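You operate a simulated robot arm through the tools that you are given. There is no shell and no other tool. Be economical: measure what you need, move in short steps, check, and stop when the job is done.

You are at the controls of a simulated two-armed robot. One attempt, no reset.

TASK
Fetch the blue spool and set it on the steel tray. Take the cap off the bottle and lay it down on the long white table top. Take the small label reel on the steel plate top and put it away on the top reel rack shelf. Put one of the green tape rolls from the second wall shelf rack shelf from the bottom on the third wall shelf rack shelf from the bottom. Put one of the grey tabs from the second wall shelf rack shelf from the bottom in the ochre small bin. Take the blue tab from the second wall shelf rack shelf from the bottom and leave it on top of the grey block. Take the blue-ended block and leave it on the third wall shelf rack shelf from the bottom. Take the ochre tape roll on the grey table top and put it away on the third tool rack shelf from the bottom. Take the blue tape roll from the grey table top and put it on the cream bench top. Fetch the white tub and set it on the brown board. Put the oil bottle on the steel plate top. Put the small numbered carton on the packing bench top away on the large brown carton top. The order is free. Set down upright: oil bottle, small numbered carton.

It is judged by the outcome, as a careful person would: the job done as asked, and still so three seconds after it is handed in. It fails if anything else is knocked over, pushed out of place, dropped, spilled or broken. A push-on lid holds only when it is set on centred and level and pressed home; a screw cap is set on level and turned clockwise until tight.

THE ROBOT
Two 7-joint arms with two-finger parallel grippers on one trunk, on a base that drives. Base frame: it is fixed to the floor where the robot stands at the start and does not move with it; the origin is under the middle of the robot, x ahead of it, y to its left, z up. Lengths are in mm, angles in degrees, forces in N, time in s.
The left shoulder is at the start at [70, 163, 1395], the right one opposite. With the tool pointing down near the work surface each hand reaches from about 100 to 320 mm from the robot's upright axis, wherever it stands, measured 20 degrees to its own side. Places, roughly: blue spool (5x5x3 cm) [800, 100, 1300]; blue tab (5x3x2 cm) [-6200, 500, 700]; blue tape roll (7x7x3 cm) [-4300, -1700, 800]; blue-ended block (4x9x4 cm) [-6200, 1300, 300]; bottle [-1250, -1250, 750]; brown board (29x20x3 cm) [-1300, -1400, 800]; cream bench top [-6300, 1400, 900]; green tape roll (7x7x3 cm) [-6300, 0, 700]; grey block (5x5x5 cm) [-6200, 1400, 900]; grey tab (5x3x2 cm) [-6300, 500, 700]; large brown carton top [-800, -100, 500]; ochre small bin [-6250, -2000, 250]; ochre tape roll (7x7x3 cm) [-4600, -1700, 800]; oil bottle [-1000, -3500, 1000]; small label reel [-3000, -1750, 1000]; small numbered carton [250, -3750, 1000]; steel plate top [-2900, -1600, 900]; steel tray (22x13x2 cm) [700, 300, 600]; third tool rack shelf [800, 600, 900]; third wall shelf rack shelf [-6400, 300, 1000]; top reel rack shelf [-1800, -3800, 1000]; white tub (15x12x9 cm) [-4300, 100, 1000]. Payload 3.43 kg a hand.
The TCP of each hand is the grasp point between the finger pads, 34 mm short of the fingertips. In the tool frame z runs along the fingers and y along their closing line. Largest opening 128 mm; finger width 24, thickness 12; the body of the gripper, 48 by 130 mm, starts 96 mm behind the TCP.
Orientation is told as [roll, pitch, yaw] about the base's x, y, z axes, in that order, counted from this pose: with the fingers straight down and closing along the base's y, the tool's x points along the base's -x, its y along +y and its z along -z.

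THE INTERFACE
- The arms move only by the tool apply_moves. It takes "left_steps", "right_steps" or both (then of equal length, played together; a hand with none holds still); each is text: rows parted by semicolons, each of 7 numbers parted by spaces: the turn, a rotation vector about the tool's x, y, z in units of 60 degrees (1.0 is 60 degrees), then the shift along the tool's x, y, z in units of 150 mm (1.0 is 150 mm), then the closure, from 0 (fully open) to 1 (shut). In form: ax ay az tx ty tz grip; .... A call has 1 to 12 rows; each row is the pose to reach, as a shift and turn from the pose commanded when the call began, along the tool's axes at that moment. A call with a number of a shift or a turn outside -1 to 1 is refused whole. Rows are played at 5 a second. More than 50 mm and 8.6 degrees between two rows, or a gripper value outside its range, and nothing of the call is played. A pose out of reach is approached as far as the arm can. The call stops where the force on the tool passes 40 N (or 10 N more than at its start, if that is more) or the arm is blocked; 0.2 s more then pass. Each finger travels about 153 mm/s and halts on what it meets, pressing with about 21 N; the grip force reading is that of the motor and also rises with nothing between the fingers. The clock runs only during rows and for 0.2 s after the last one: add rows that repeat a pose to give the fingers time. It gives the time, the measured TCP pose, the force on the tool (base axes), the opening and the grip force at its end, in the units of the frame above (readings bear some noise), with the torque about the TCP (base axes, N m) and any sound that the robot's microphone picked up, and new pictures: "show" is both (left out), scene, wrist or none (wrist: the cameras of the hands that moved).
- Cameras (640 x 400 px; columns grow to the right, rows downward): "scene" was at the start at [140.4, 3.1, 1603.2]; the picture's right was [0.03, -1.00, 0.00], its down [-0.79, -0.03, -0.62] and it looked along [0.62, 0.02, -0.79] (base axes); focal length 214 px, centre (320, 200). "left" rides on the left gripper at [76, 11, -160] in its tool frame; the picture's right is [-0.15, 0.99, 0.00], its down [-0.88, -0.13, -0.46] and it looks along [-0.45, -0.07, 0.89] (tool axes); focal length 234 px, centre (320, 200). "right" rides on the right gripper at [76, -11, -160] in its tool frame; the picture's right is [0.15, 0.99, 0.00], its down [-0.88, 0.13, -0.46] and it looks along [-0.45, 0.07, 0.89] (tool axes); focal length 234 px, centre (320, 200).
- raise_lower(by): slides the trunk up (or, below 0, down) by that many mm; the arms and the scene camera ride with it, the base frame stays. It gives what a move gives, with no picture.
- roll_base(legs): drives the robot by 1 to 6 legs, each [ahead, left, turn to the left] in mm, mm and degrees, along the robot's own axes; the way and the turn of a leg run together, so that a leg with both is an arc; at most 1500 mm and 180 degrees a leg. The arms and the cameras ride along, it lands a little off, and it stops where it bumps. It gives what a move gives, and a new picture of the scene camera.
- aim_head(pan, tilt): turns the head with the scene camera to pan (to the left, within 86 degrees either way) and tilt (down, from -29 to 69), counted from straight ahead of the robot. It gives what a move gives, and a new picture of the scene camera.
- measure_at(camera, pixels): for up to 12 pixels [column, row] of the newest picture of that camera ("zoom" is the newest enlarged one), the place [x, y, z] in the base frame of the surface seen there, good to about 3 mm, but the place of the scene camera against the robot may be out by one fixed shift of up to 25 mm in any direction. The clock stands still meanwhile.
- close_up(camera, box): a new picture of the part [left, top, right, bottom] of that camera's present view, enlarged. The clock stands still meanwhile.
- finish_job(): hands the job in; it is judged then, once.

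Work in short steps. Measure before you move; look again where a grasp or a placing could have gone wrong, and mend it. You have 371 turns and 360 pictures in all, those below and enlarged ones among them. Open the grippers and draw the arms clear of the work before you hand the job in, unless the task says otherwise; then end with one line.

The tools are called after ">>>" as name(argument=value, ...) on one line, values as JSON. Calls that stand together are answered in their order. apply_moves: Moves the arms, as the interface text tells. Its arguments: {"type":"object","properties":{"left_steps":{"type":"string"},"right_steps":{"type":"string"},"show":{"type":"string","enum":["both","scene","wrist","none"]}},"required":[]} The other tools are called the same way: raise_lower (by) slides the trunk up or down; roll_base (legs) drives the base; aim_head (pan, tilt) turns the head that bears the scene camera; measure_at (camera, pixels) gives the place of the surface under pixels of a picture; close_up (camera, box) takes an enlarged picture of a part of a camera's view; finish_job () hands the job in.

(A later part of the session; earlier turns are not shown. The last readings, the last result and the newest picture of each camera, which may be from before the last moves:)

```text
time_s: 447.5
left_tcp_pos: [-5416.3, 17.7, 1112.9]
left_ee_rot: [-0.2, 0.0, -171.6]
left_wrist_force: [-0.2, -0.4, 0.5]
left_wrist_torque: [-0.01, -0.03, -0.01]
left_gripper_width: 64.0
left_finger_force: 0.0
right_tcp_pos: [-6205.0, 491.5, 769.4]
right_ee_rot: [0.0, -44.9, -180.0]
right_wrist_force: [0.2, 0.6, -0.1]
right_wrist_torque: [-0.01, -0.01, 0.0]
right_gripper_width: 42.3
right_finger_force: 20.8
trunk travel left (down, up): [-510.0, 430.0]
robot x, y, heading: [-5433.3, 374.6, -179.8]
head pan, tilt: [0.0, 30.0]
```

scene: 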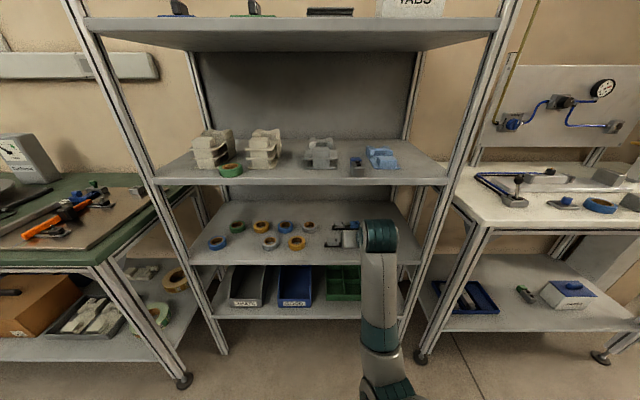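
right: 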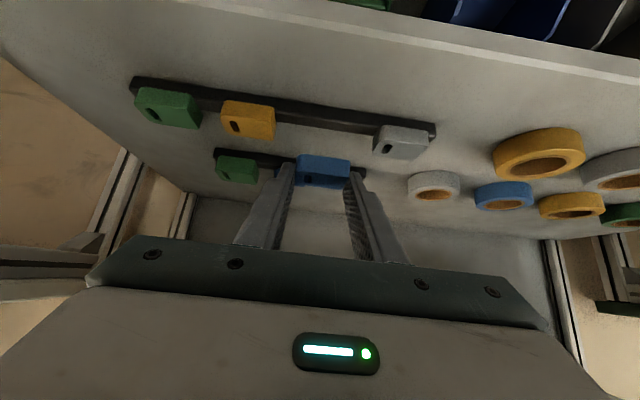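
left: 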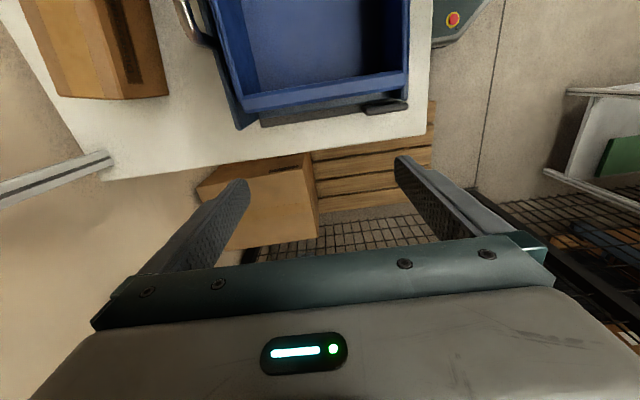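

Holding the blue tab. I back out, raise the trunk, slide right to the bench and come up over the grey block.

>>> roll_base(legs=[[-200, 0, 0]])

>>> raise_lower(by=275)

>>> roll_base(legs=[[0, -885, 0], [80, 0, 0]])

>>> apply_moves(right_steps="0 0 0 0 0 0 0.85", show="wrist")

```text
time_s: 449.1
left_tcp_pos: [-5214.3, 17.1, 1112.0]
left_ee_rot: [-0.2, -0.1, -171.5]
left_wrist_force: [0.2, 0.2, -0.7]
left_wrist_torque: [-0.01, 0.03, 0.0]
left_gripper_width: 64.2
left_finger_force: 0.0
right_tcp_pos: [-6003.3, 490.7, 769.0]
right_ee_rot: [0.0, -45.2, 180.0]
right_wrist_force: [0.1, 0.4, -0.2]
right_wrist_torque: [-0.02, -0.01, 0.0]
right_gripper_width: 42.5
right_finger_force: 20.9
trunk travel left (down, up): [-510.0, 430.0]
robot x, y, heading: [-5234.2, 372.8, -180.0]
head pan, tilt: [0.0, 30.0]
```

scene: 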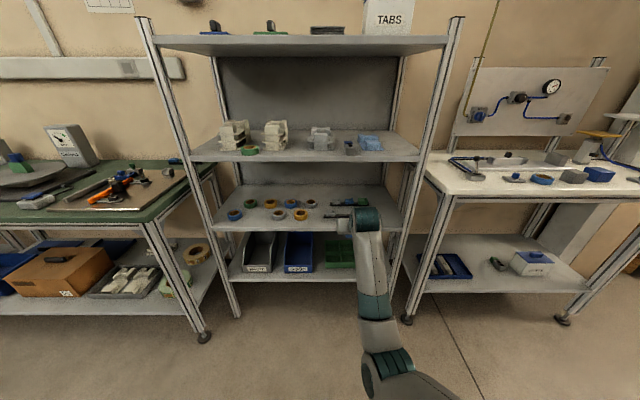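

```text
time_s: 451.9
left_tcp_pos: [-5216.2, 16.9, 1387.7]
left_ee_rot: [-0.2, 0.0, -171.5]
left_wrist_force: [-0.2, -0.4, 0.0]
left_wrist_torque: [-0.02, 0.05, 0.02]
left_gripper_width: 64.2
left_finger_force: 0.1
right_tcp_pos: [-6003.2, 491.7, 1043.2]
right_ee_rot: [0.0, -45.0, 180.0]
right_wrist_force: [0.6, 0.1, 0.1]
right_wrist_torque: [0.0, -0.01, -0.02]
right_gripper_width: 42.4
right_finger_force: 21.1
trunk travel left (down, up): [-785.0, 155.0]
robot x, y, heading: [-5231.2, 372.9, -179.8]
head pan, tilt: [0.0, 30.0]
```

```text
time_s: 456.0
left_tcp_pos: [-5215.5, 831.1, 1388.6]
left_ee_rot: [-0.2, -0.3, -171.5]
left_wrist_force: [1.0, 0.4, -0.3]
left_wrist_torque: [-0.07, 0.06, -0.02]
left_gripper_width: 64.1
left_finger_force: 0.0
right_tcp_pos: [-6006.9, 1302.8, 1045.6]
right_ee_rot: [0.3, -45.2, 179.9]
right_wrist_force: [1.1, 1.1, 0.0]
right_wrist_torque: [-0.02, -0.01, 0.04]
right_gripper_width: 42.3
right_finger_force: 20.7
trunk travel left (down, up): [-785.0, 155.0]
robot x, y, heading: [-5236.6, 1182.3, -179.7]
head pan, tilt: [0.0, 30.0]
stopped in leg 1: the robot was blocked; the commanded pose is now the measured one
```

scene: 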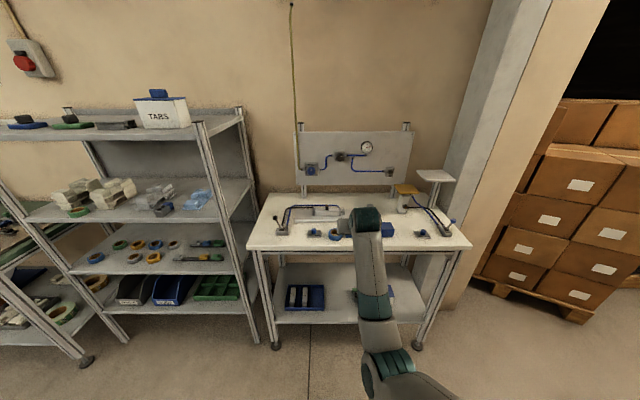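

```text
time_s: 456.4
left_tcp_pos: [-5220.8, 824.9, 1387.0]
left_ee_rot: [-0.4, 0.0, -171.5]
left_wrist_force: [0.3, -0.6, 0.6]
left_wrist_torque: [0.05, 0.02, -0.01]
left_gripper_width: 64.1
left_finger_force: 0.0
right_tcp_pos: [-6011.5, 1297.0, 1043.6]
right_ee_rot: [-0.1, -45.1, -179.8]
right_wrist_force: [0.0, 0.2, -0.2]
right_wrist_torque: [0.04, 0.0, -0.03]
right_gripper_width: 42.4
right_finger_force: 21.2
trunk travel left (down, up): [-785.0, 155.0]
robot x, y, heading: [-5239.6, 1182.9, -179.6]
head pan, tilt: [0.0, 30.0]
```

right: 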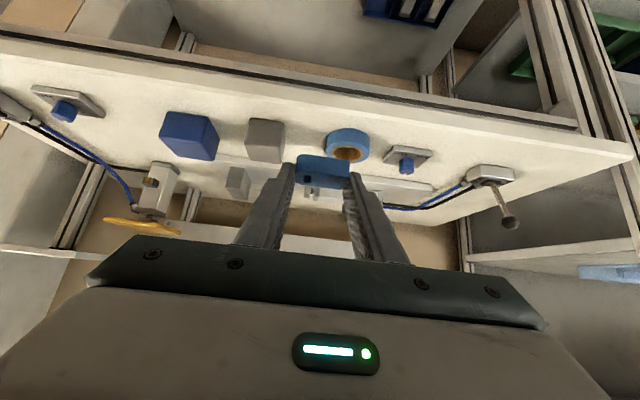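

The table leg behind-right blocks again; I go ahead 100 and then right. Meanwhile I measure the grey block (265,140).

>>> measure_at(camera="right", pixels=[[265, 125], [246, 140], [284, 145], [265, 148], [265, 158], [250, 155], [280, 160], [265, 135]])

>>> roll_base(legs=[[60, 5, 0], [40, -85, 0]])

>>> apply_moves(right_steps="0 0 0 0 0 0 0.85", show="wrist")

```text
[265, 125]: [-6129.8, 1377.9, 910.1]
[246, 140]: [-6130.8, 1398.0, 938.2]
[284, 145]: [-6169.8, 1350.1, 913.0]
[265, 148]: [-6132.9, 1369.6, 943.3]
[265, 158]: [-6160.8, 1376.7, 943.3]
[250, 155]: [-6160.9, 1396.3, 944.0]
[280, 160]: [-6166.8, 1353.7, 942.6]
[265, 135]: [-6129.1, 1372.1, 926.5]
```

```text
time_s: 458.1
left_tcp_pos: [-5320.3, 904.6, 1387.0]
left_ee_rot: [-0.3, 0.0, -171.4]
left_wrist_force: [-0.4, 0.5, -0.1]
left_wrist_torque: [-0.01, -0.01, 0.01]
left_gripper_width: 64.0
left_finger_force: 0.1
right_tcp_pos: [-6111.4, 1377.4, 1042.3]
right_ee_rot: [-0.1, -45.0, -179.8]
right_wrist_force: [-0.6, 0.4, -0.4]
right_wrist_torque: [0.03, 0.0, -0.02]
right_gripper_width: 42.4
right_finger_force: 21.2
trunk travel left (down, up): [-785.0, 155.0]
robot x, y, heading: [-5336.4, 1266.4, -180.1]
head pan, tilt: [0.0, 30.0]
```

scene: 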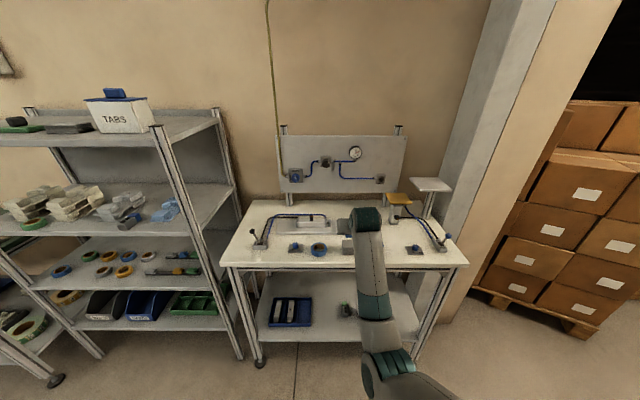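

```text
time_s: 458.5
left_tcp_pos: [-5317.2, 903.8, 1387.6]
left_ee_rot: [-0.5, -0.1, -171.5]
left_wrist_force: [0.6, -0.3, -0.4]
left_wrist_torque: [0.01, 0.01, -0.03]
left_gripper_width: 63.9
left_finger_force: 0.1
right_tcp_pos: [-6107.4, 1377.9, 1043.8]
right_ee_rot: [0.0, -44.9, -179.8]
right_wrist_force: [0.1, 0.6, -0.6]
right_wrist_torque: [0.02, -0.01, -0.01]
right_gripper_width: 42.5
right_finger_force: 21.4
trunk travel left (down, up): [-785.0, 155.0]
robot x, y, heading: [-5339.4, 1262.3, -180.0]
head pan, tilt: [0.0, 30.0]
```

right: 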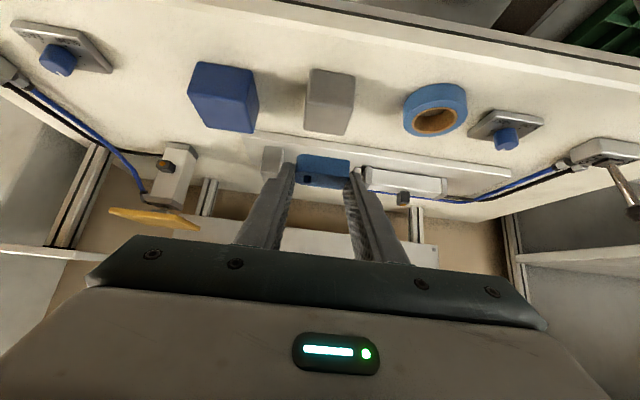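

>>> measure_at(camera="right", pixels=[[309, 104], [352, 104], [309, 128], [346, 130], [330, 115], [330, 85], [323, 160], [345, 170], [302, 165]])

```text
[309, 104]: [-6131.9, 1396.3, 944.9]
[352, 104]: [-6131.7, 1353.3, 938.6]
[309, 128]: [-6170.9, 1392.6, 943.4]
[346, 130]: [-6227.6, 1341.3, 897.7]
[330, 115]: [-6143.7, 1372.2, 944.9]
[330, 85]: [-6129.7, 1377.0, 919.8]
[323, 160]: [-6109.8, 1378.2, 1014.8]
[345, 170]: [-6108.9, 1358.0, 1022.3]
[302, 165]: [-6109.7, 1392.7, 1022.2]
```

Block centre (−6153,1374), top 944.5. I bring the tab down onto it, first to ~3 mm above.

>>> apply_moves(right_steps="0 0 0 0 0.02 0.12 0.85; 0 0 0 0.05 0.02 0.25 0.85; 0 0 0 0.1 0.02 0.36 0.85; 0 0 0 0.14 0.02 0.429 0.85; 0 0 0 0.14 0.02 0.429 0.85", show="wrist")

>>> close_up(camera="right", box=[250, 90, 410, 220])

```text
time_s: 459.7
left_tcp_pos: [-5319.2, 907.3, 1387.4]
left_ee_rot: [-0.1, 0.0, -171.5]
left_wrist_force: [0.0, -0.3, 0.0]
left_wrist_torque: [0.02, 0.0, 0.02]
left_gripper_width: 63.9
left_finger_force: 0.1
right_tcp_pos: [-6139.1, 1375.8, 982.6]
right_ee_rot: [0.0, -45.0, -179.9]
right_wrist_force: [0.3, 0.0, -0.2]
right_wrist_torque: [0.0, 0.02, 0.01]
right_gripper_width: 42.6
right_finger_force: 20.8
trunk travel left (down, up): [-785.0, 155.0]
robot x, y, heading: [-5338.1, 1261.1, -179.7]
head pan, tilt: [0.0, 30.0]
```

right: 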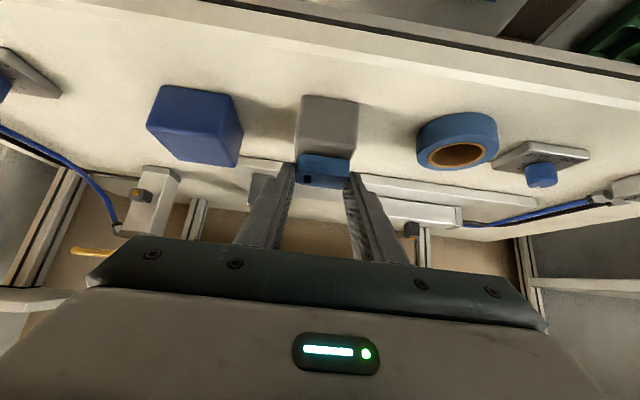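

```text
3.08 times, centred on (330, 155) of right
```

zoom: 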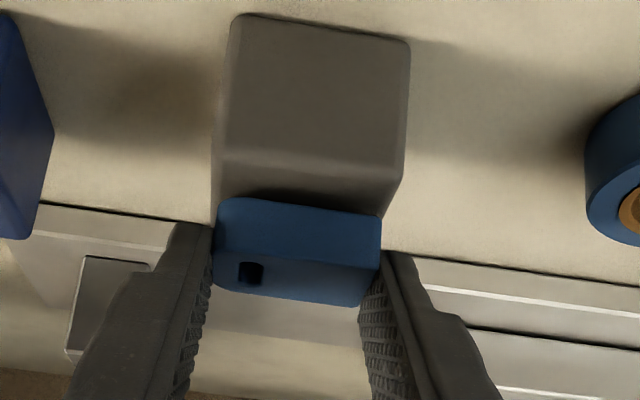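

>>> apply_moves(right_steps="0 0 0 0.008 0 0.008 0.85; 0 0 0 0.013 0 0.013 0.85; 0 0 0 0.013 0 0.013 0.85", show="none")

```text
time_s: 460.5
left_tcp_pos: [-5319.8, 907.1, 1386.0]
left_ee_rot: [-0.2, 0.0, -171.6]
left_wrist_force: [-0.9, -0.6, 1.2]
left_wrist_torque: [-0.03, -0.04, -0.02]
left_gripper_width: 63.8
left_finger_force: 0.1
right_tcp_pos: [-6140.1, 1376.7, 979.0]
right_ee_rot: [0.0, -45.1, -179.9]
right_wrist_force: [-0.1, -0.3, 0.4]
right_wrist_torque: [-0.02, 0.01, 0.0]
right_gripper_width: 42.5
right_finger_force: 20.9
trunk travel left (down, up): [-785.0, 155.0]
robot x, y, heading: [-5337.3, 1263.4, -180.1]
head pan, tilt: [0.0, 30.0]
```

No contact yet; another 2–3 mm.

>>> apply_moves(right_steps="0 0 0 0.007 0 0.007 0.85; 0 0 0 0.012 0 0.012 0.85; 0 0 0 0.012 0 0.012 0.85", show="none")

```text
time_s: 461.3
left_tcp_pos: [-5320.9, 906.3, 1387.9]
left_ee_rot: [-0.1, 0.1, -171.6]
left_wrist_force: [-0.3, -0.2, 0.2]
left_wrist_torque: [-0.02, 0.01, -0.04]
left_gripper_width: 64.1
left_finger_force: 0.2
right_tcp_pos: [-6140.4, 1377.4, 977.9]
right_ee_rot: [0.0, -45.0, -179.9]
right_wrist_force: [0.3, -0.4, 1.3]
right_wrist_torque: [0.0, 0.07, 0.02]
right_gripper_width: 42.6
right_finger_force: 20.6
trunk travel left (down, up): [-785.0, 155.0]
robot x, y, heading: [-5337.8, 1264.3, -179.9]
head pan, tilt: [0.0, 30.0]
```

Just touching. I open a little and retreat along the tool.

>>> apply_moves(right_steps="0 0 0 0 0 0 0.62; 0 0 0 0 0 0 0.58; 0 0 0 0 0 0 0.55; 0 0 0 0 0 -0.1 0.55; 0 0 0 0 0 -0.3 0.55; 0 0 0 0 0 -0.6 0.55; 0 0 0 0 0 -0.8 0.55; 0 0 0 0 0 -0.8 0.55", show="wrist")

```text
time_s: 463.1
left_tcp_pos: [-5321.1, 906.1, 1387.0]
left_ee_rot: [-0.3, 0.1, -171.6]
left_wrist_force: [0.4, 0.4, -0.2]
left_wrist_torque: [0.01, -0.02, 0.02]
left_gripper_width: 64.1
left_finger_force: 0.2
right_tcp_pos: [-6055.1, 1375.3, 1060.9]
right_ee_rot: [0.0, -45.1, -179.8]
right_wrist_force: [0.4, -0.6, -0.1]
right_wrist_torque: [0.07, -0.02, -0.01]
right_gripper_width: 57.8
right_finger_force: 0.0
trunk travel left (down, up): [-785.0, 155.0]
robot x, y, heading: [-5337.5, 1262.5, -179.7]
head pan, tilt: [0.0, 30.0]
```

right: 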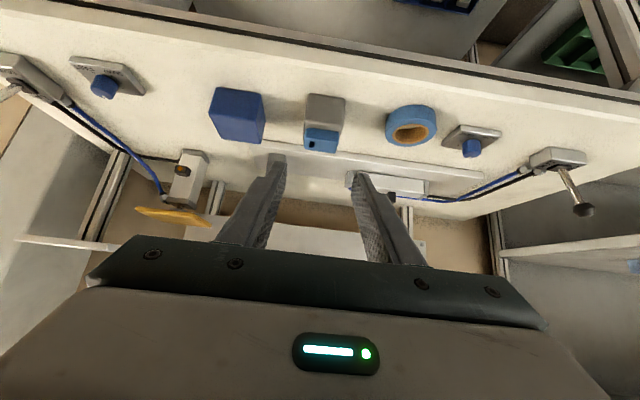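

The blue tab lies on the grey block. Now the grey tab (front strip): back, slide left, lower, come up.

>>> roll_base(legs=[[-40, 0, 0], [0, 950, 0]])

>>> raise_lower(by=-256)

>>> roll_base(legs=[[75, 0, 0]])

>>> apply_moves(right_steps="0 0 0 0 0 0 0.53", show="wrist")

```text
time_s: 464.0
left_tcp_pos: [-5293.4, 905.7, 1389.5]
left_ee_rot: [-0.3, -0.1, -171.2]
left_wrist_force: [0.9, -0.7, 0.2]
left_wrist_torque: [-0.03, 0.08, 0.02]
left_gripper_width: 64.1
left_finger_force: 0.0
right_tcp_pos: [-6031.9, 1371.4, 1063.1]
right_ee_rot: [0.0, -44.9, -179.6]
right_wrist_force: [0.5, 0.5, 0.9]
right_wrist_torque: [0.04, 0.03, 0.01]
right_gripper_width: 57.6
right_finger_force: 0.0
trunk travel left (down, up): [-785.0, 155.0]
robot x, y, heading: [-5316.2, 1261.4, -179.5]
head pan, tilt: [0.0, 30.0]
stopped in leg 1: the robot was blocked; the commanded pose is now the measured one
```

scene: 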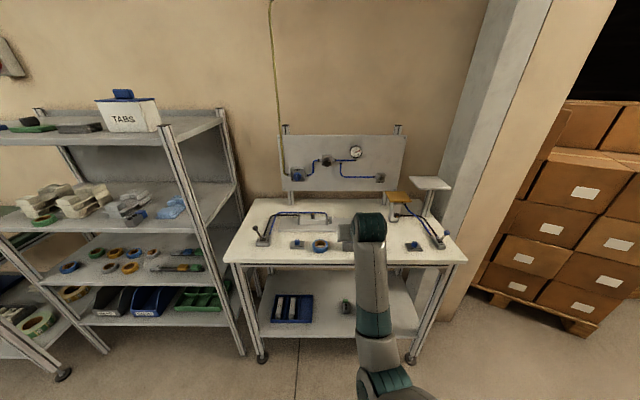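

```text
time_s: 466.7
left_tcp_pos: [-5296.4, 904.5, 1132.3]
left_ee_rot: [-0.1, 0.0, -171.2]
left_wrist_force: [-0.1, -0.1, 0.0]
left_wrist_torque: [0.01, 0.02, -0.04]
left_gripper_width: 63.9
left_finger_force: 0.0
right_tcp_pos: [-6031.8, 1370.3, 805.9]
right_ee_rot: [0.0, -44.8, -179.5]
right_wrist_force: [-0.4, -0.9, 0.5]
right_wrist_torque: [0.0, -0.01, -0.04]
right_gripper_width: 57.6
right_finger_force: 0.0
trunk travel left (down, up): [-529.0, 411.0]
robot x, y, heading: [-5315.4, 1263.5, -179.4]
head pan, tilt: [0.0, 30.0]
```

```text
time_s: 467.7
left_tcp_pos: [-5372.4, 904.6, 1132.0]
left_ee_rot: [-0.3, 0.1, -171.1]
left_wrist_force: [-1.7, 0.7, 0.1]
left_wrist_torque: [-0.01, -0.06, 0.0]
left_gripper_width: 63.9
left_finger_force: 0.0
right_tcp_pos: [-6108.2, 1368.6, 806.2]
right_ee_rot: [-0.1, -44.8, -179.5]
right_wrist_force: [-0.2, -0.1, -0.7]
right_wrist_torque: [-0.01, 0.0, -0.01]
right_gripper_width: 57.3
right_finger_force: 0.1
trunk travel left (down, up): [-529.0, 411.0]
robot x, y, heading: [-5392.2, 1261.3, -179.5]
head pan, tilt: [0.0, 30.0]
```

scene: 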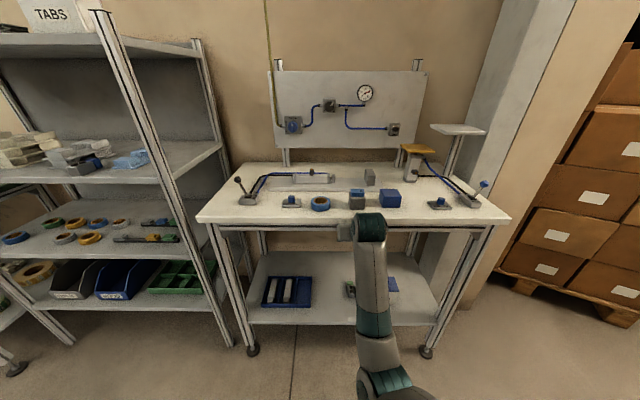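

```text
time_s: 468.1
left_tcp_pos: [-5369.7, 904.5, 1132.3]
left_ee_rot: [-0.2, 0.0, -171.1]
left_wrist_force: [-1.0, -0.5, 0.3]
left_wrist_torque: [0.0, 0.01, 0.02]
left_gripper_width: 64.1
left_finger_force: 0.1
right_tcp_pos: [-6108.1, 1368.2, 806.2]
right_ee_rot: [0.0, -44.9, -179.5]
right_wrist_force: [0.0, -0.2, -0.7]
right_wrist_torque: [-0.01, 0.01, -0.02]
right_gripper_width: 60.4
right_finger_force: 0.0
trunk travel left (down, up): [-529.0, 411.0]
robot x, y, heading: [-5390.4, 1259.3, -179.5]
head pan, tilt: [0.0, 30.0]
```

right: 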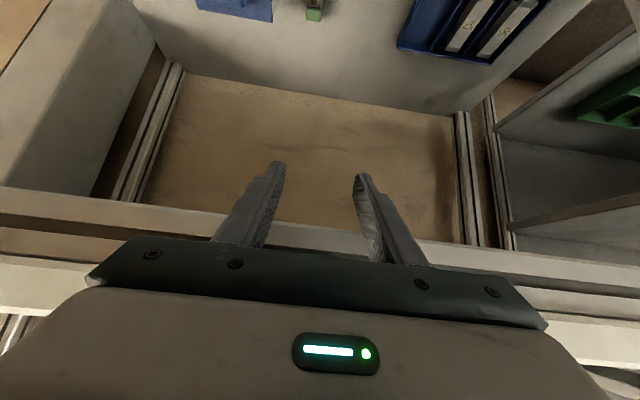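

The backing move had been stopped by the table behind, so I'm still at the bench (no contact though). I back out 65, then slide left, drawing back further once clear.

>>> roll_base(legs=[[-65, 0, -0.5], [-20, 350, 0], [-20, 590, 0]])

```text
time_s: 473.9
left_tcp_pos: [-5271.4, -29.5, 1132.2]
left_ee_rot: [-0.2, 0.1, -171.9]
left_wrist_force: [0.2, 0.4, -1.2]
left_wrist_torque: [0.03, -0.02, 0.0]
left_gripper_width: 63.9
left_finger_force: 0.2
right_tcp_pos: [-6003.4, 444.3, 805.4]
right_ee_rot: [-0.1, -44.9, 179.8]
right_wrist_force: [-0.1, -0.1, 0.5]
right_wrist_torque: [0.0, 0.0, -0.01]
right_gripper_width: 60.4
right_finger_force: 0.0
trunk travel left (down, up): [-529.0, 411.0]
robot x, y, heading: [-5290.5, 321.3, 179.7]
head pan, tilt: [0.0, 30.0]
```

scene: 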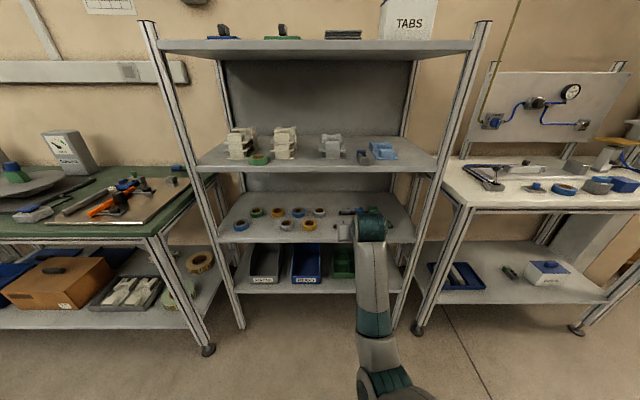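

>>> roll_base(legs=[[100, 19, 0.2]])

>>> apply_moves(right_steps="0 0 0 0 0 0 0.53", show="wrist")

>>> close_up(camera="right", box=[240, 110, 440, 230])

```text
time_s: 475.0
left_tcp_pos: [-5371.3, -49.3, 1133.0]
left_ee_rot: [-0.2, 0.1, -171.6]
left_wrist_force: [-0.6, -0.4, 0.5]
left_wrist_torque: [0.01, -0.01, 0.02]
left_gripper_width: 64.1
left_finger_force: 0.0
right_tcp_pos: [-6103.1, 424.3, 804.6]
right_ee_rot: [0.1, -44.8, -180.1]
right_wrist_force: [-1.0, -0.2, -0.4]
right_wrist_torque: [0.0, -0.02, -0.02]
right_gripper_width: 60.2
right_finger_force: 0.1
trunk travel left (down, up): [-529.0, 411.0]
robot x, y, heading: [-5386.4, 305.0, -180.2]
head pan, tilt: [0.0, 30.0]
```

scene: 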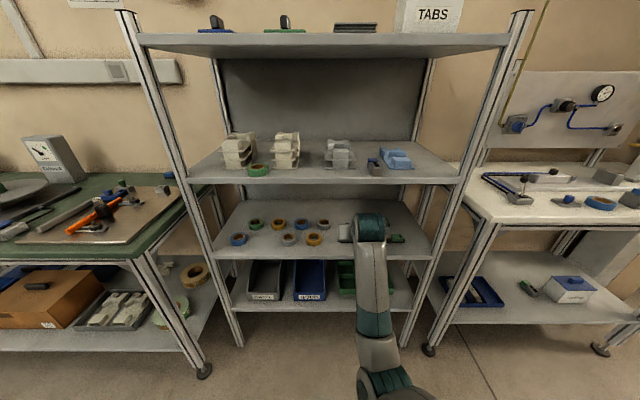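

```text
time_s: 475.4
left_tcp_pos: [-5368.6, -48.1, 1133.0]
left_ee_rot: [-0.2, 0.0, -171.6]
left_wrist_force: [-0.1, -0.7, 1.1]
left_wrist_torque: [0.02, 0.0, 0.03]
left_gripper_width: 63.9
left_finger_force: 0.0
right_tcp_pos: [-6101.7, 422.8, 805.2]
right_ee_rot: [-0.1, -44.9, -180.0]
right_wrist_force: [0.1, -0.6, 0.0]
right_wrist_torque: [-0.02, 0.0, -0.03]
right_gripper_width: 60.1
right_finger_force: 0.1
trunk travel left (down, up): [-529.0, 411.0]
robot x, y, heading: [-5384.4, 308.0, -179.6]
head pan, tilt: [0.0, 30.0]
```

right: 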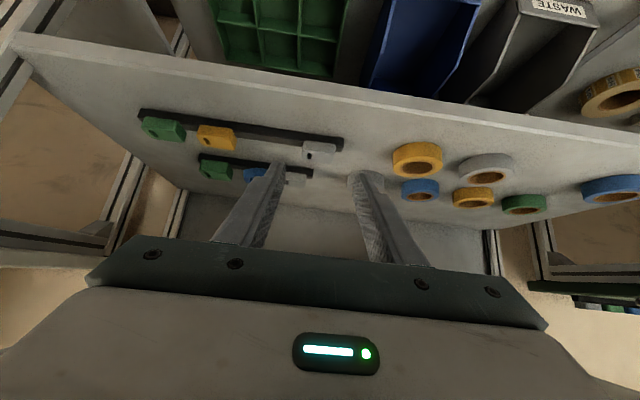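

```text
3.20 times, centred on (340, 170) of right
```

zoom: 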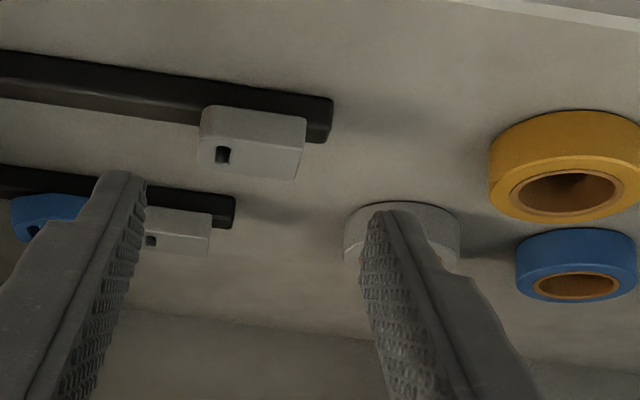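

>>> measure_at(camera="right", pixels=[[304, 149], [333, 154], [319, 151], [319, 146], [318, 160], [325, 158]])

```text
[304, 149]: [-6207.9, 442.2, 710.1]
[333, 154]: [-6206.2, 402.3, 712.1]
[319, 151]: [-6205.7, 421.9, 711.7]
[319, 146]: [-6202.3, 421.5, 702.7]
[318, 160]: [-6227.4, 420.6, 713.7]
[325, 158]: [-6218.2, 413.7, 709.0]
```

Grey tab centre y≈422, front x≈−6204. I advance and close, then lift.

>>> apply_moves(right_steps="0 0 0 -0.06 0 0.2 0.53; 0 0 0 -0.123 0 0.4 0.53; 0 0 0 -0.123 0 0.65 0.53; 0 0 0 -0.123 0 0.8 0.53; 0 0 0 -0.123 0 0.851 0.53; 0 0 0 -0.123 0 0.851 0.7; 0 0 0 -0.123 0 0.851 0.8; 0 0 0 -0.123 0 0.851 0.8", show="none")

>>> apply_moves(right_steps="0 0 0 -0.03 0 -0.03 0.85; 0 0 0 -0.07 0 -0.07 0.85; 0 0 0 -0.13 0 -0.13 0.85; 0 0 0 -0.19 0 -0.19 0.85; 0 0 0 -0.19 0 -0.19 0.85", show="wrist")

```text
time_s: 477.2
left_tcp_pos: [-5369.9, -47.9, 1131.2]
left_ee_rot: [-0.2, 0.1, -171.7]
left_wrist_force: [0.1, 0.3, -0.8]
left_wrist_torque: [0.01, 0.02, 0.0]
left_gripper_width: 64.1
left_finger_force: 0.0
right_tcp_pos: [-6204.9, 422.3, 728.4]
right_ee_rot: [0.0, -45.0, 180.0]
right_wrist_force: [0.2, -0.1, 1.1]
right_wrist_torque: [-0.03, 0.04, -0.06]
right_gripper_width: 42.2
right_finger_force: 21.4
trunk travel left (down, up): [-529.0, 411.0]
robot x, y, heading: [-5385.6, 305.3, -180.0]
head pan, tilt: [0.0, 30.0]
```

```text
time_s: 478.4
left_tcp_pos: [-5369.8, -48.4, 1132.2]
left_ee_rot: [-0.2, 0.1, -171.6]
left_wrist_force: [0.8, 0.2, -0.3]
left_wrist_torque: [0.0, 0.01, -0.04]
left_gripper_width: 63.8
left_finger_force: 0.1
right_tcp_pos: [-6205.4, 421.5, 769.1]
right_ee_rot: [0.0, -45.0, 180.0]
right_wrist_force: [-0.3, 0.2, -0.5]
right_wrist_torque: [0.0, 0.02, 0.05]
right_gripper_width: 42.3
right_finger_force: 21.4
trunk travel left (down, up): [-529.0, 411.0]
robot x, y, heading: [-5387.7, 307.3, -179.8]
head pan, tilt: [0.0, 30.0]
```

right: 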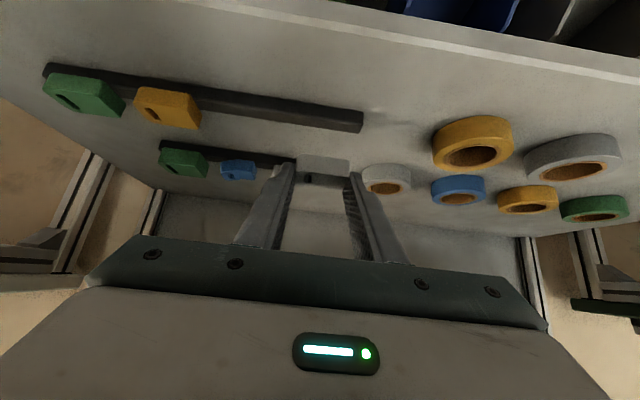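

The grey tab is held. I draw the hand straight back out of the shelf, then back the base a little for the trip to the ochre bin.

>>> apply_moves(right_steps="0 0 0 0.14 0 -0.14 0.85; 0 0 0 0.28 0 -0.28 0.85; 0 0 0 0.42 0 -0.42 0.85; 0 0 0 0.56 0 -0.56 0.85; 0 0 0 0.7 0 -0.7 0.85; 0 0 0 0.7 0 -0.7 0.85", show="none")

>>> aim_head(pan=0, tilt=40)

>>> roll_base(legs=[[-130, 0, 0], [0, 1200, 0]])

```text
time_s: 479.8
left_tcp_pos: [-5370.2, -48.4, 1132.0]
left_ee_rot: [-0.2, 0.1, -171.6]
left_wrist_force: [0.2, 0.1, 0.2]
left_wrist_torque: [0.02, 0.02, -0.01]
left_gripper_width: 63.9
left_finger_force: 0.2
right_tcp_pos: [-6064.9, 433.5, 781.9]
right_ee_rot: [-1.3, -46.2, -179.7]
right_wrist_force: [-0.3, 0.0, -0.4]
right_wrist_torque: [-0.01, -0.04, -0.01]
right_gripper_width: 42.4
right_finger_force: 21.2
trunk travel left (down, up): [-529.0, 411.0]
robot x, y, heading: [-5382.7, 307.1, -179.9]
head pan, tilt: [0.0, 30.0]
```

```text
time_s: 480.6
left_tcp_pos: [-5370.6, -47.7, 1132.8]
left_ee_rot: [-0.2, 0.1, -171.6]
left_wrist_force: [-0.5, 0.3, 0.8]
left_wrist_torque: [-0.01, -0.04, 0.04]
left_gripper_width: 64.2
left_finger_force: 0.0
right_tcp_pos: [-6062.5, 434.6, 778.8]
right_ee_rot: [-1.5, -46.1, -179.5]
right_wrist_force: [0.7, 0.2, -0.1]
right_wrist_torque: [0.01, 0.03, 0.01]
right_gripper_width: 42.5
right_finger_force: 20.9
trunk travel left (down, up): [-529.0, 411.0]
robot x, y, heading: [-5388.8, 307.3, -179.8]
head pan, tilt: [0.0, 40.0]
```

scene: 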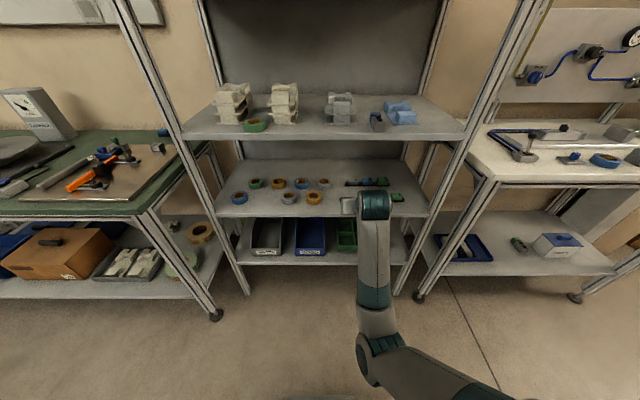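

```text
time_s: 487.5
left_tcp_pos: [-5245.4, -1253.2, 1131.5]
left_ee_rot: [-0.1, 0.1, -172.1]
left_wrist_force: [0.2, -1.3, -1.4]
left_wrist_torque: [0.0, -0.01, 0.0]
left_gripper_width: 64.1
left_finger_force: 0.0
right_tcp_pos: [-5931.6, -762.9, 771.5]
right_ee_rot: [-2.0, -45.3, -179.7]
right_wrist_force: [0.2, 0.9, -0.5]
right_wrist_torque: [0.0, 0.02, -0.02]
right_gripper_width: 42.3
right_finger_force: 21.0
trunk travel left (down, up): [-529.0, 411.0]
robot x, y, heading: [-5259.8, -897.3, 179.6]
head pan, tilt: [0.0, 40.0]
```

scene: 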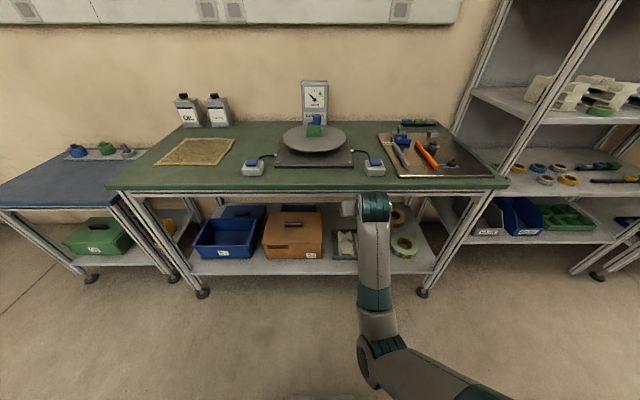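

>>> roll_base(legs=[[0, 1150, 0]])

>>> raise_lower(by=-150)

>>> aim_head(pan=0, tilt=35)

```text
time_s: 493.4
left_tcp_pos: [-5258.1, -2401.6, 1132.5]
left_ee_rot: [-0.2, 0.1, -172.5]
left_wrist_force: [0.7, -0.6, -0.6]
left_wrist_torque: [0.0, 0.02, -0.03]
left_gripper_width: 64.1
left_finger_force: 0.0
right_tcp_pos: [-5941.8, -1906.3, 771.4]
right_ee_rot: [-2.2, -45.4, -180.0]
right_wrist_force: [0.6, -0.1, -0.4]
right_wrist_torque: [0.0, 0.01, -0.01]
right_gripper_width: 42.3
right_finger_force: 21.1
trunk travel left (down, up): [-529.0, 411.0]
robot x, y, heading: [-5269.5, -2044.5, 179.5]
head pan, tilt: [0.0, 40.0]
```

scene: 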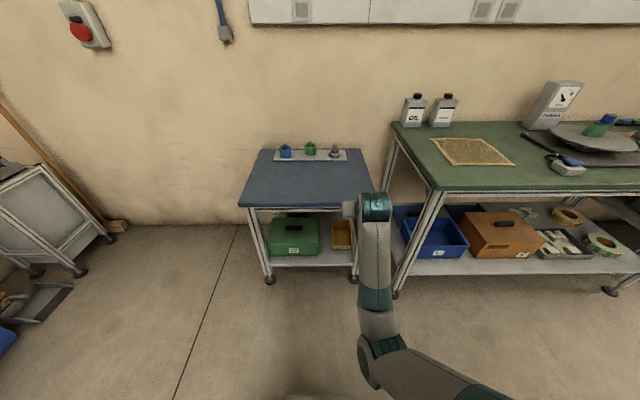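

```text
time_s: 495.1
left_tcp_pos: [-5258.6, -2400.5, 980.9]
left_ee_rot: [-0.3, 0.1, -172.4]
left_wrist_force: [1.0, -0.5, -0.6]
left_wrist_torque: [-0.03, 0.0, -0.01]
left_gripper_width: 63.8
left_finger_force: 0.0
right_tcp_pos: [-5941.7, -1906.4, 621.5]
right_ee_rot: [-2.3, -45.3, -180.0]
right_wrist_force: [0.5, 0.4, 0.5]
right_wrist_torque: [0.01, 0.01, 0.0]
right_gripper_width: 42.2
right_finger_force: 20.8
trunk travel left (down, up): [-379.0, 561.0]
robot x, y, heading: [-5270.0, -2046.6, 179.4]
head pan, tilt: [0.0, 40.0]
```

```text
time_s: 495.8
left_tcp_pos: [-5257.1, -2401.9, 981.5]
left_ee_rot: [-0.2, 0.1, -172.4]
left_wrist_force: [1.3, -0.2, 0.3]
left_wrist_torque: [-0.01, -0.04, 0.05]
left_gripper_width: 64.1
left_finger_force: 0.2
right_tcp_pos: [-5942.3, -1907.4, 621.2]
right_ee_rot: [-2.2, -45.3, -180.0]
right_wrist_force: [0.0, 0.4, -0.4]
right_wrist_torque: [0.01, 0.0, 0.02]
right_gripper_width: 42.4
right_finger_force: 20.7
trunk travel left (down, up): [-379.0, 561.0]
robot x, y, heading: [-5267.7, -2045.9, 179.5]
head pan, tilt: [0.0, 35.0]
```

scene: 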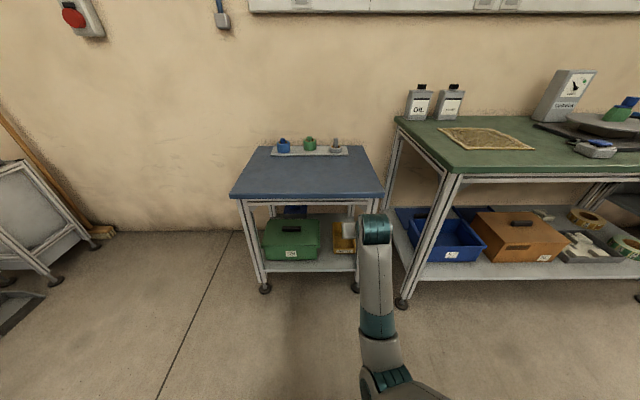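

>>> close_up(camera="scene", box=[230, 180, 400, 300])

>>> measure_at(camera="scene", pixels=[[343, 226], [335, 252], [353, 252], [343, 238], [334, 225], [330, 262], [265, 285], [355, 285], [375, 200], [240, 200], [345, 248]])

```text
3.33 times, centred on (315, 240) of scene
```

zoom: 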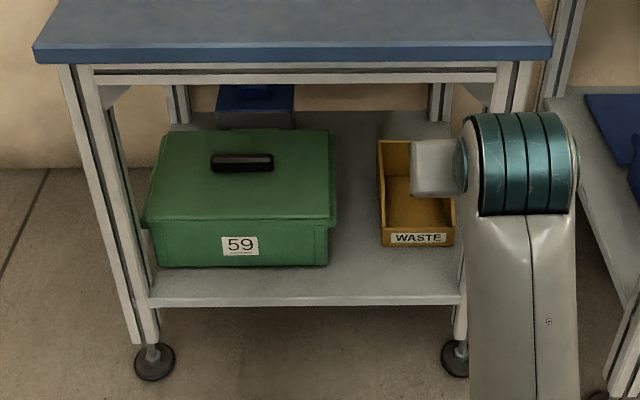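

```text
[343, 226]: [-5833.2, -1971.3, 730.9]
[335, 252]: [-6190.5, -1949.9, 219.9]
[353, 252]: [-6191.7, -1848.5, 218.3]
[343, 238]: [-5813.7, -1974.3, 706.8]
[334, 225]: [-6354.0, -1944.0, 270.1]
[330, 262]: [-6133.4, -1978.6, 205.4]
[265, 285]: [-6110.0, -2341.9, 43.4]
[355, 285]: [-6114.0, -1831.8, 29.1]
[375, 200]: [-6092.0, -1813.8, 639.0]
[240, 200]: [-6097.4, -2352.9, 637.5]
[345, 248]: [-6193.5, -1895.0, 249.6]
```

Ochre bin: x −6190…−6360, y −1955…−1845, floor ~205, under the blue bench. To clear the bench's right leg, I come in at 15° from the left: move left 204, turn 14.5° right, lower 259.

>>> roll_base(legs=[[0, 204, 0], [0, 0, -14.5]])

>>> raise_lower(by=-255)

>>> apply_moves(right_steps="0 0 0 0 0 0 0.85", show="both")

```text
time_s: 498.3
left_tcp_pos: [-5351.0, -2597.7, 982.3]
left_ee_rot: [-0.2, 0.0, 173.0]
left_wrist_force: [-0.7, 0.1, -0.4]
left_wrist_torque: [-0.02, -0.03, 0.01]
left_gripper_width: 63.7
left_finger_force: 0.0
right_tcp_pos: [-5887.4, -1946.1, 621.4]
right_ee_rot: [-2.2, -45.3, 165.3]
right_wrist_force: [-0.7, -0.2, 0.1]
right_wrist_torque: [0.04, 0.02, -0.02]
right_gripper_width: 42.2
right_finger_force: 21.1
trunk travel left (down, up): [-379.0, 561.0]
robot x, y, heading: [-5270.6, -2251.1, 164.7]
head pan, tilt: [0.0, 35.0]
```

scene: 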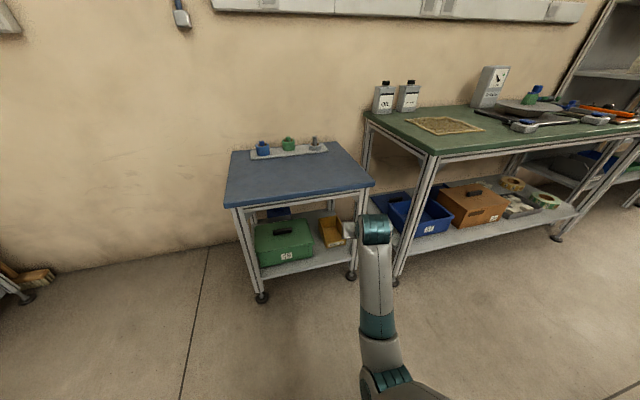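

```text
time_s: 500.9
left_tcp_pos: [-5333.4, -2609.6, 739.3]
left_ee_rot: [-0.8, -1.4, 173.0]
left_wrist_force: [-0.1, 0.2, -0.2]
left_wrist_torque: [0.04, 0.01, -0.01]
left_gripper_width: 64.1
left_finger_force: 0.1
right_tcp_pos: [-5883.9, -1950.0, 408.9]
right_ee_rot: [-3.1, -47.6, 166.1]
right_wrist_force: [-0.2, -0.5, -1.5]
right_wrist_torque: [-0.02, 0.0, 0.01]
right_gripper_width: 42.4
right_finger_force: 21.2
trunk travel left (down, up): [-124.0, 816.0]
robot x, y, heading: [-5271.6, -2253.7, 164.8]
head pan, tilt: [0.0, 35.0]
```

```text
time_s: 501.5
left_tcp_pos: [-5335.0, -2606.4, 737.9]
left_ee_rot: [-0.9, -1.4, 173.0]
left_wrist_force: [0.3, 0.5, -1.3]
left_wrist_torque: [0.02, 0.04, -0.06]
left_gripper_width: 64.1
left_finger_force: 0.0
right_tcp_pos: [-5889.6, -1950.1, 411.2]
right_ee_rot: [-3.0, -47.9, 166.0]
right_wrist_force: [0.9, -0.4, 0.8]
right_wrist_torque: [-0.01, -0.01, 0.0]
right_gripper_width: 42.2
right_finger_force: 20.9
trunk travel left (down, up): [-124.0, 816.0]
robot x, y, heading: [-5270.7, -2248.4, 164.5]
head pan, tilt: [0.0, 35.0]
stopped in row 1 (right hand): the arm was blocked; the commanded pose is now the measured one
```

scene: 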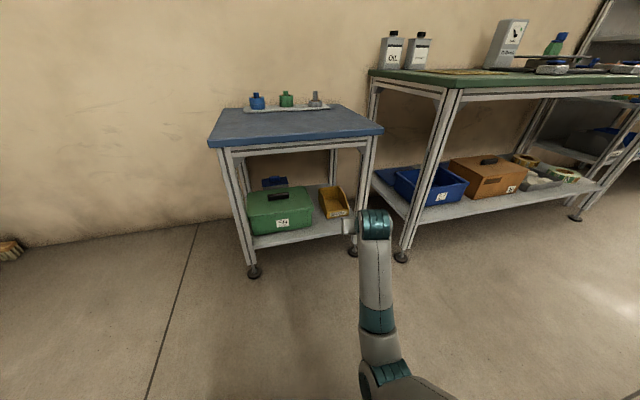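
right: 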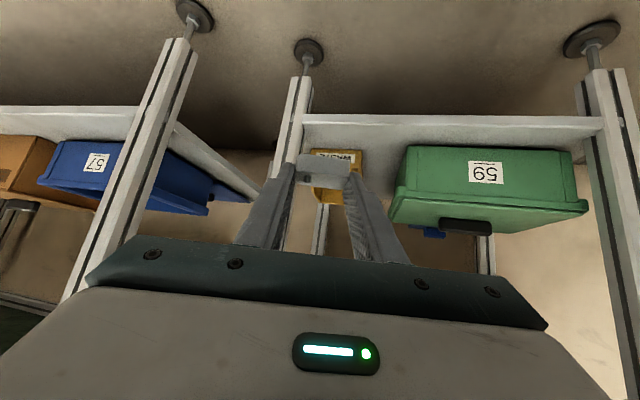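

Both elbows touch the base with the trunk that low. I raise 70 and instead extend the right hand forward-down.

>>> raise_lower(by=75)

>>> apply_moves(right_steps="0.02 0.03 0 0 0 0.2 0.85; 0.04 0.05 0 0 0 0.4 0.85; 0.05 0.05 0 0 0 0.6 0.85; 0.05 0.05 0 0 0 0.8 0.85; 0.05 0.05 0 0 0 0.8 0.85", show="wrist")

```text
time_s: 502.6
left_tcp_pos: [-5351.0, -2598.0, 802.1]
left_ee_rot: [-0.2, 0.1, 172.9]
left_wrist_force: [0.0, 0.2, -0.2]
left_wrist_torque: [-0.03, -0.02, -0.05]
left_gripper_width: 64.0
left_finger_force: 0.1
right_tcp_pos: [-5891.4, -1945.2, 447.0]
right_ee_rot: [-2.5, -46.1, 165.7]
right_wrist_force: [0.4, 0.6, 0.3]
right_wrist_torque: [-0.01, -0.02, 0.03]
right_gripper_width: 42.6
right_finger_force: 21.6
trunk travel left (down, up): [-199.0, 741.0]
robot x, y, heading: [-5272.6, -2247.8, 164.7]
head pan, tilt: [0.0, 35.0]
```

```text
time_s: 503.8
left_tcp_pos: [-5350.4, -2597.0, 801.9]
left_ee_rot: [-0.2, 0.0, 173.0]
left_wrist_force: [-0.1, -0.2, 0.0]
left_wrist_torque: [-0.01, -0.03, -0.02]
left_gripper_width: 64.0
left_finger_force: 0.1
right_tcp_pos: [-5974.2, -1919.6, 363.4]
right_ee_rot: [-5.1, -43.0, 165.3]
right_wrist_force: [0.0, 0.8, -1.3]
right_wrist_torque: [0.01, 0.02, -0.01]
right_gripper_width: 42.6
right_finger_force: 21.1
trunk travel left (down, up): [-199.0, 741.0]
robot x, y, heading: [-5269.9, -2249.2, 164.7]
head pan, tilt: [0.0, 35.0]
```

right: 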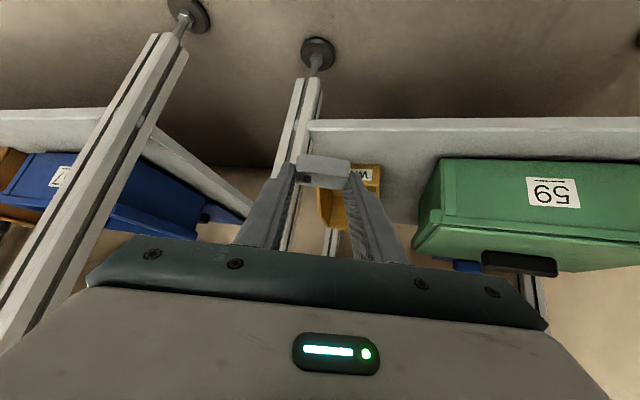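

I fix the 5° roll and measure the bin with the wrist camera.

>>> apply_moves(right_steps="-0.045 -0.015 0 0 0 0 0.85; -0.085 -0.03 0 0 0 0 0.85; -0.085 -0.03 0 0 0 0 0.85", show="wrist")

>>> close_up(camera="right", box=[260, 110, 460, 250])

```text
time_s: 504.6
left_tcp_pos: [-5350.2, -2597.7, 802.3]
left_ee_rot: [-0.2, 0.1, 173.0]
left_wrist_force: [0.6, 0.3, 0.6]
left_wrist_torque: [-0.01, 0.01, 0.03]
left_gripper_width: 64.1
left_finger_force: 0.0
right_tcp_pos: [-5973.3, -1918.3, 365.8]
right_ee_rot: [-0.1, -44.7, 165.5]
right_wrist_force: [-0.7, 0.1, 1.5]
right_wrist_torque: [-0.01, 0.0, -0.01]
right_gripper_width: 42.4
right_finger_force: 20.7
trunk travel left (down, up): [-199.0, 741.0]
robot x, y, heading: [-5270.5, -2250.0, 164.6]
head pan, tilt: [0.0, 35.0]
```

right: 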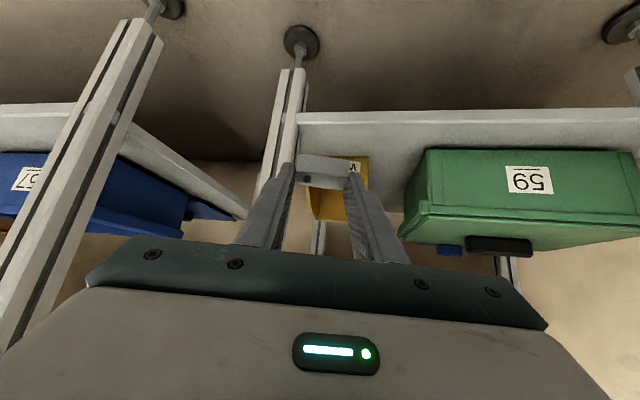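

```text
2.86 times, centred on (360, 180) of right
```

zoom: 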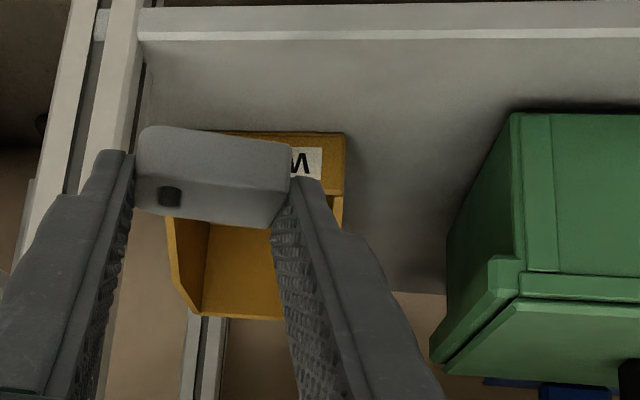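

>>> measure_at(camera="right", pixels=[[366, 160], [366, 175], [308, 192], [313, 216], [335, 215], [330, 200], [285, 130], [350, 125], [420, 160], [415, 190]])

```text
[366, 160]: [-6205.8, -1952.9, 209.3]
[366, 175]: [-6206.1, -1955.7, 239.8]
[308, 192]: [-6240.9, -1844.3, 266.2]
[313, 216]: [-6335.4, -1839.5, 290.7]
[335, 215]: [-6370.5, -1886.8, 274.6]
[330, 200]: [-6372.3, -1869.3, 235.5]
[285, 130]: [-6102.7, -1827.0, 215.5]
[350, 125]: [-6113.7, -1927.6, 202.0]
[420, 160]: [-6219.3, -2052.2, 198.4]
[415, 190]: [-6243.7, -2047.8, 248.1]
```

Bin interior: x −6210…−6370, y −1952…−1845. I move the base 56 left and 190 ahead, watching the force.

>>> roll_base(legs=[[0, 56, 0], [190, 0, 0]])

>>> apply_moves(right_steps="0 0 0 0 0 0 0.85", show="wrist")

```text
time_s: 506.7
left_tcp_pos: [-5548.1, -2602.1, 801.7]
left_ee_rot: [-0.2, 0.2, 173.0]
left_wrist_force: [-0.7, -0.2, -0.1]
left_wrist_torque: [-0.01, -0.01, 0.02]
left_gripper_width: 63.9
left_finger_force: 0.2
right_tcp_pos: [-6170.8, -1920.3, 364.6]
right_ee_rot: [-0.1, -44.8, 165.3]
right_wrist_force: [-0.2, -0.1, 0.2]
right_wrist_torque: [0.0, -0.02, 0.02]
right_gripper_width: 42.3
right_finger_force: 20.7
trunk travel left (down, up): [-199.0, 741.0]
robot x, y, heading: [-5468.8, -2251.1, 164.5]
head pan, tilt: [0.0, 35.0]
```

scene: 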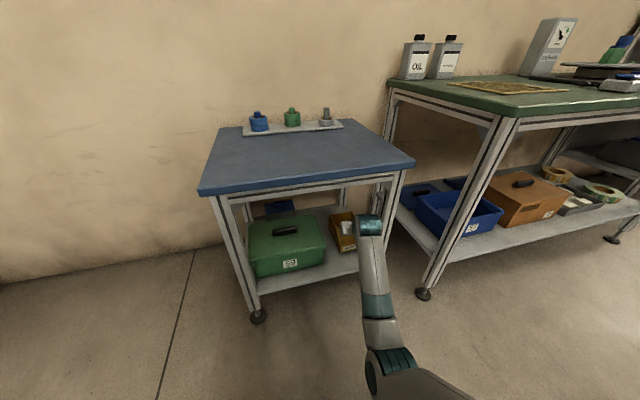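

```text
time_s: 507.1
left_tcp_pos: [-5547.9, -2601.7, 803.3]
left_ee_rot: [-0.3, 0.1, 173.0]
left_wrist_force: [-0.3, 0.3, -0.3]
left_wrist_torque: [0.05, -0.02, -0.01]
left_gripper_width: 64.0
left_finger_force: 0.0
right_tcp_pos: [-6170.3, -1921.0, 365.7]
right_ee_rot: [-0.2, -44.8, 165.4]
right_wrist_force: [0.6, -0.2, -0.7]
right_wrist_torque: [-0.02, -0.01, -0.02]
right_gripper_width: 42.5
right_finger_force: 21.0
trunk travel left (down, up): [-199.0, 741.0]
robot x, y, heading: [-5469.9, -2254.2, 164.7]
head pan, tilt: [0.0, 35.0]
```

right: 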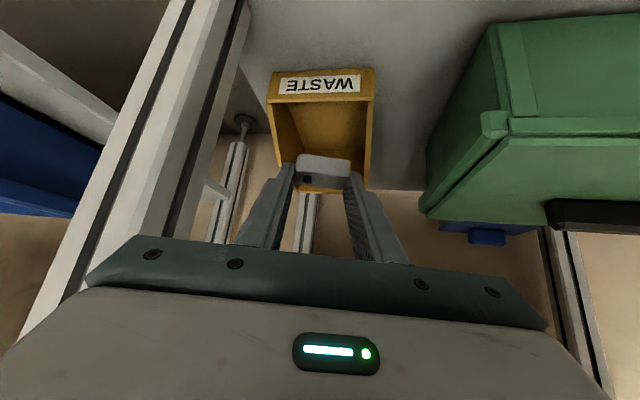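

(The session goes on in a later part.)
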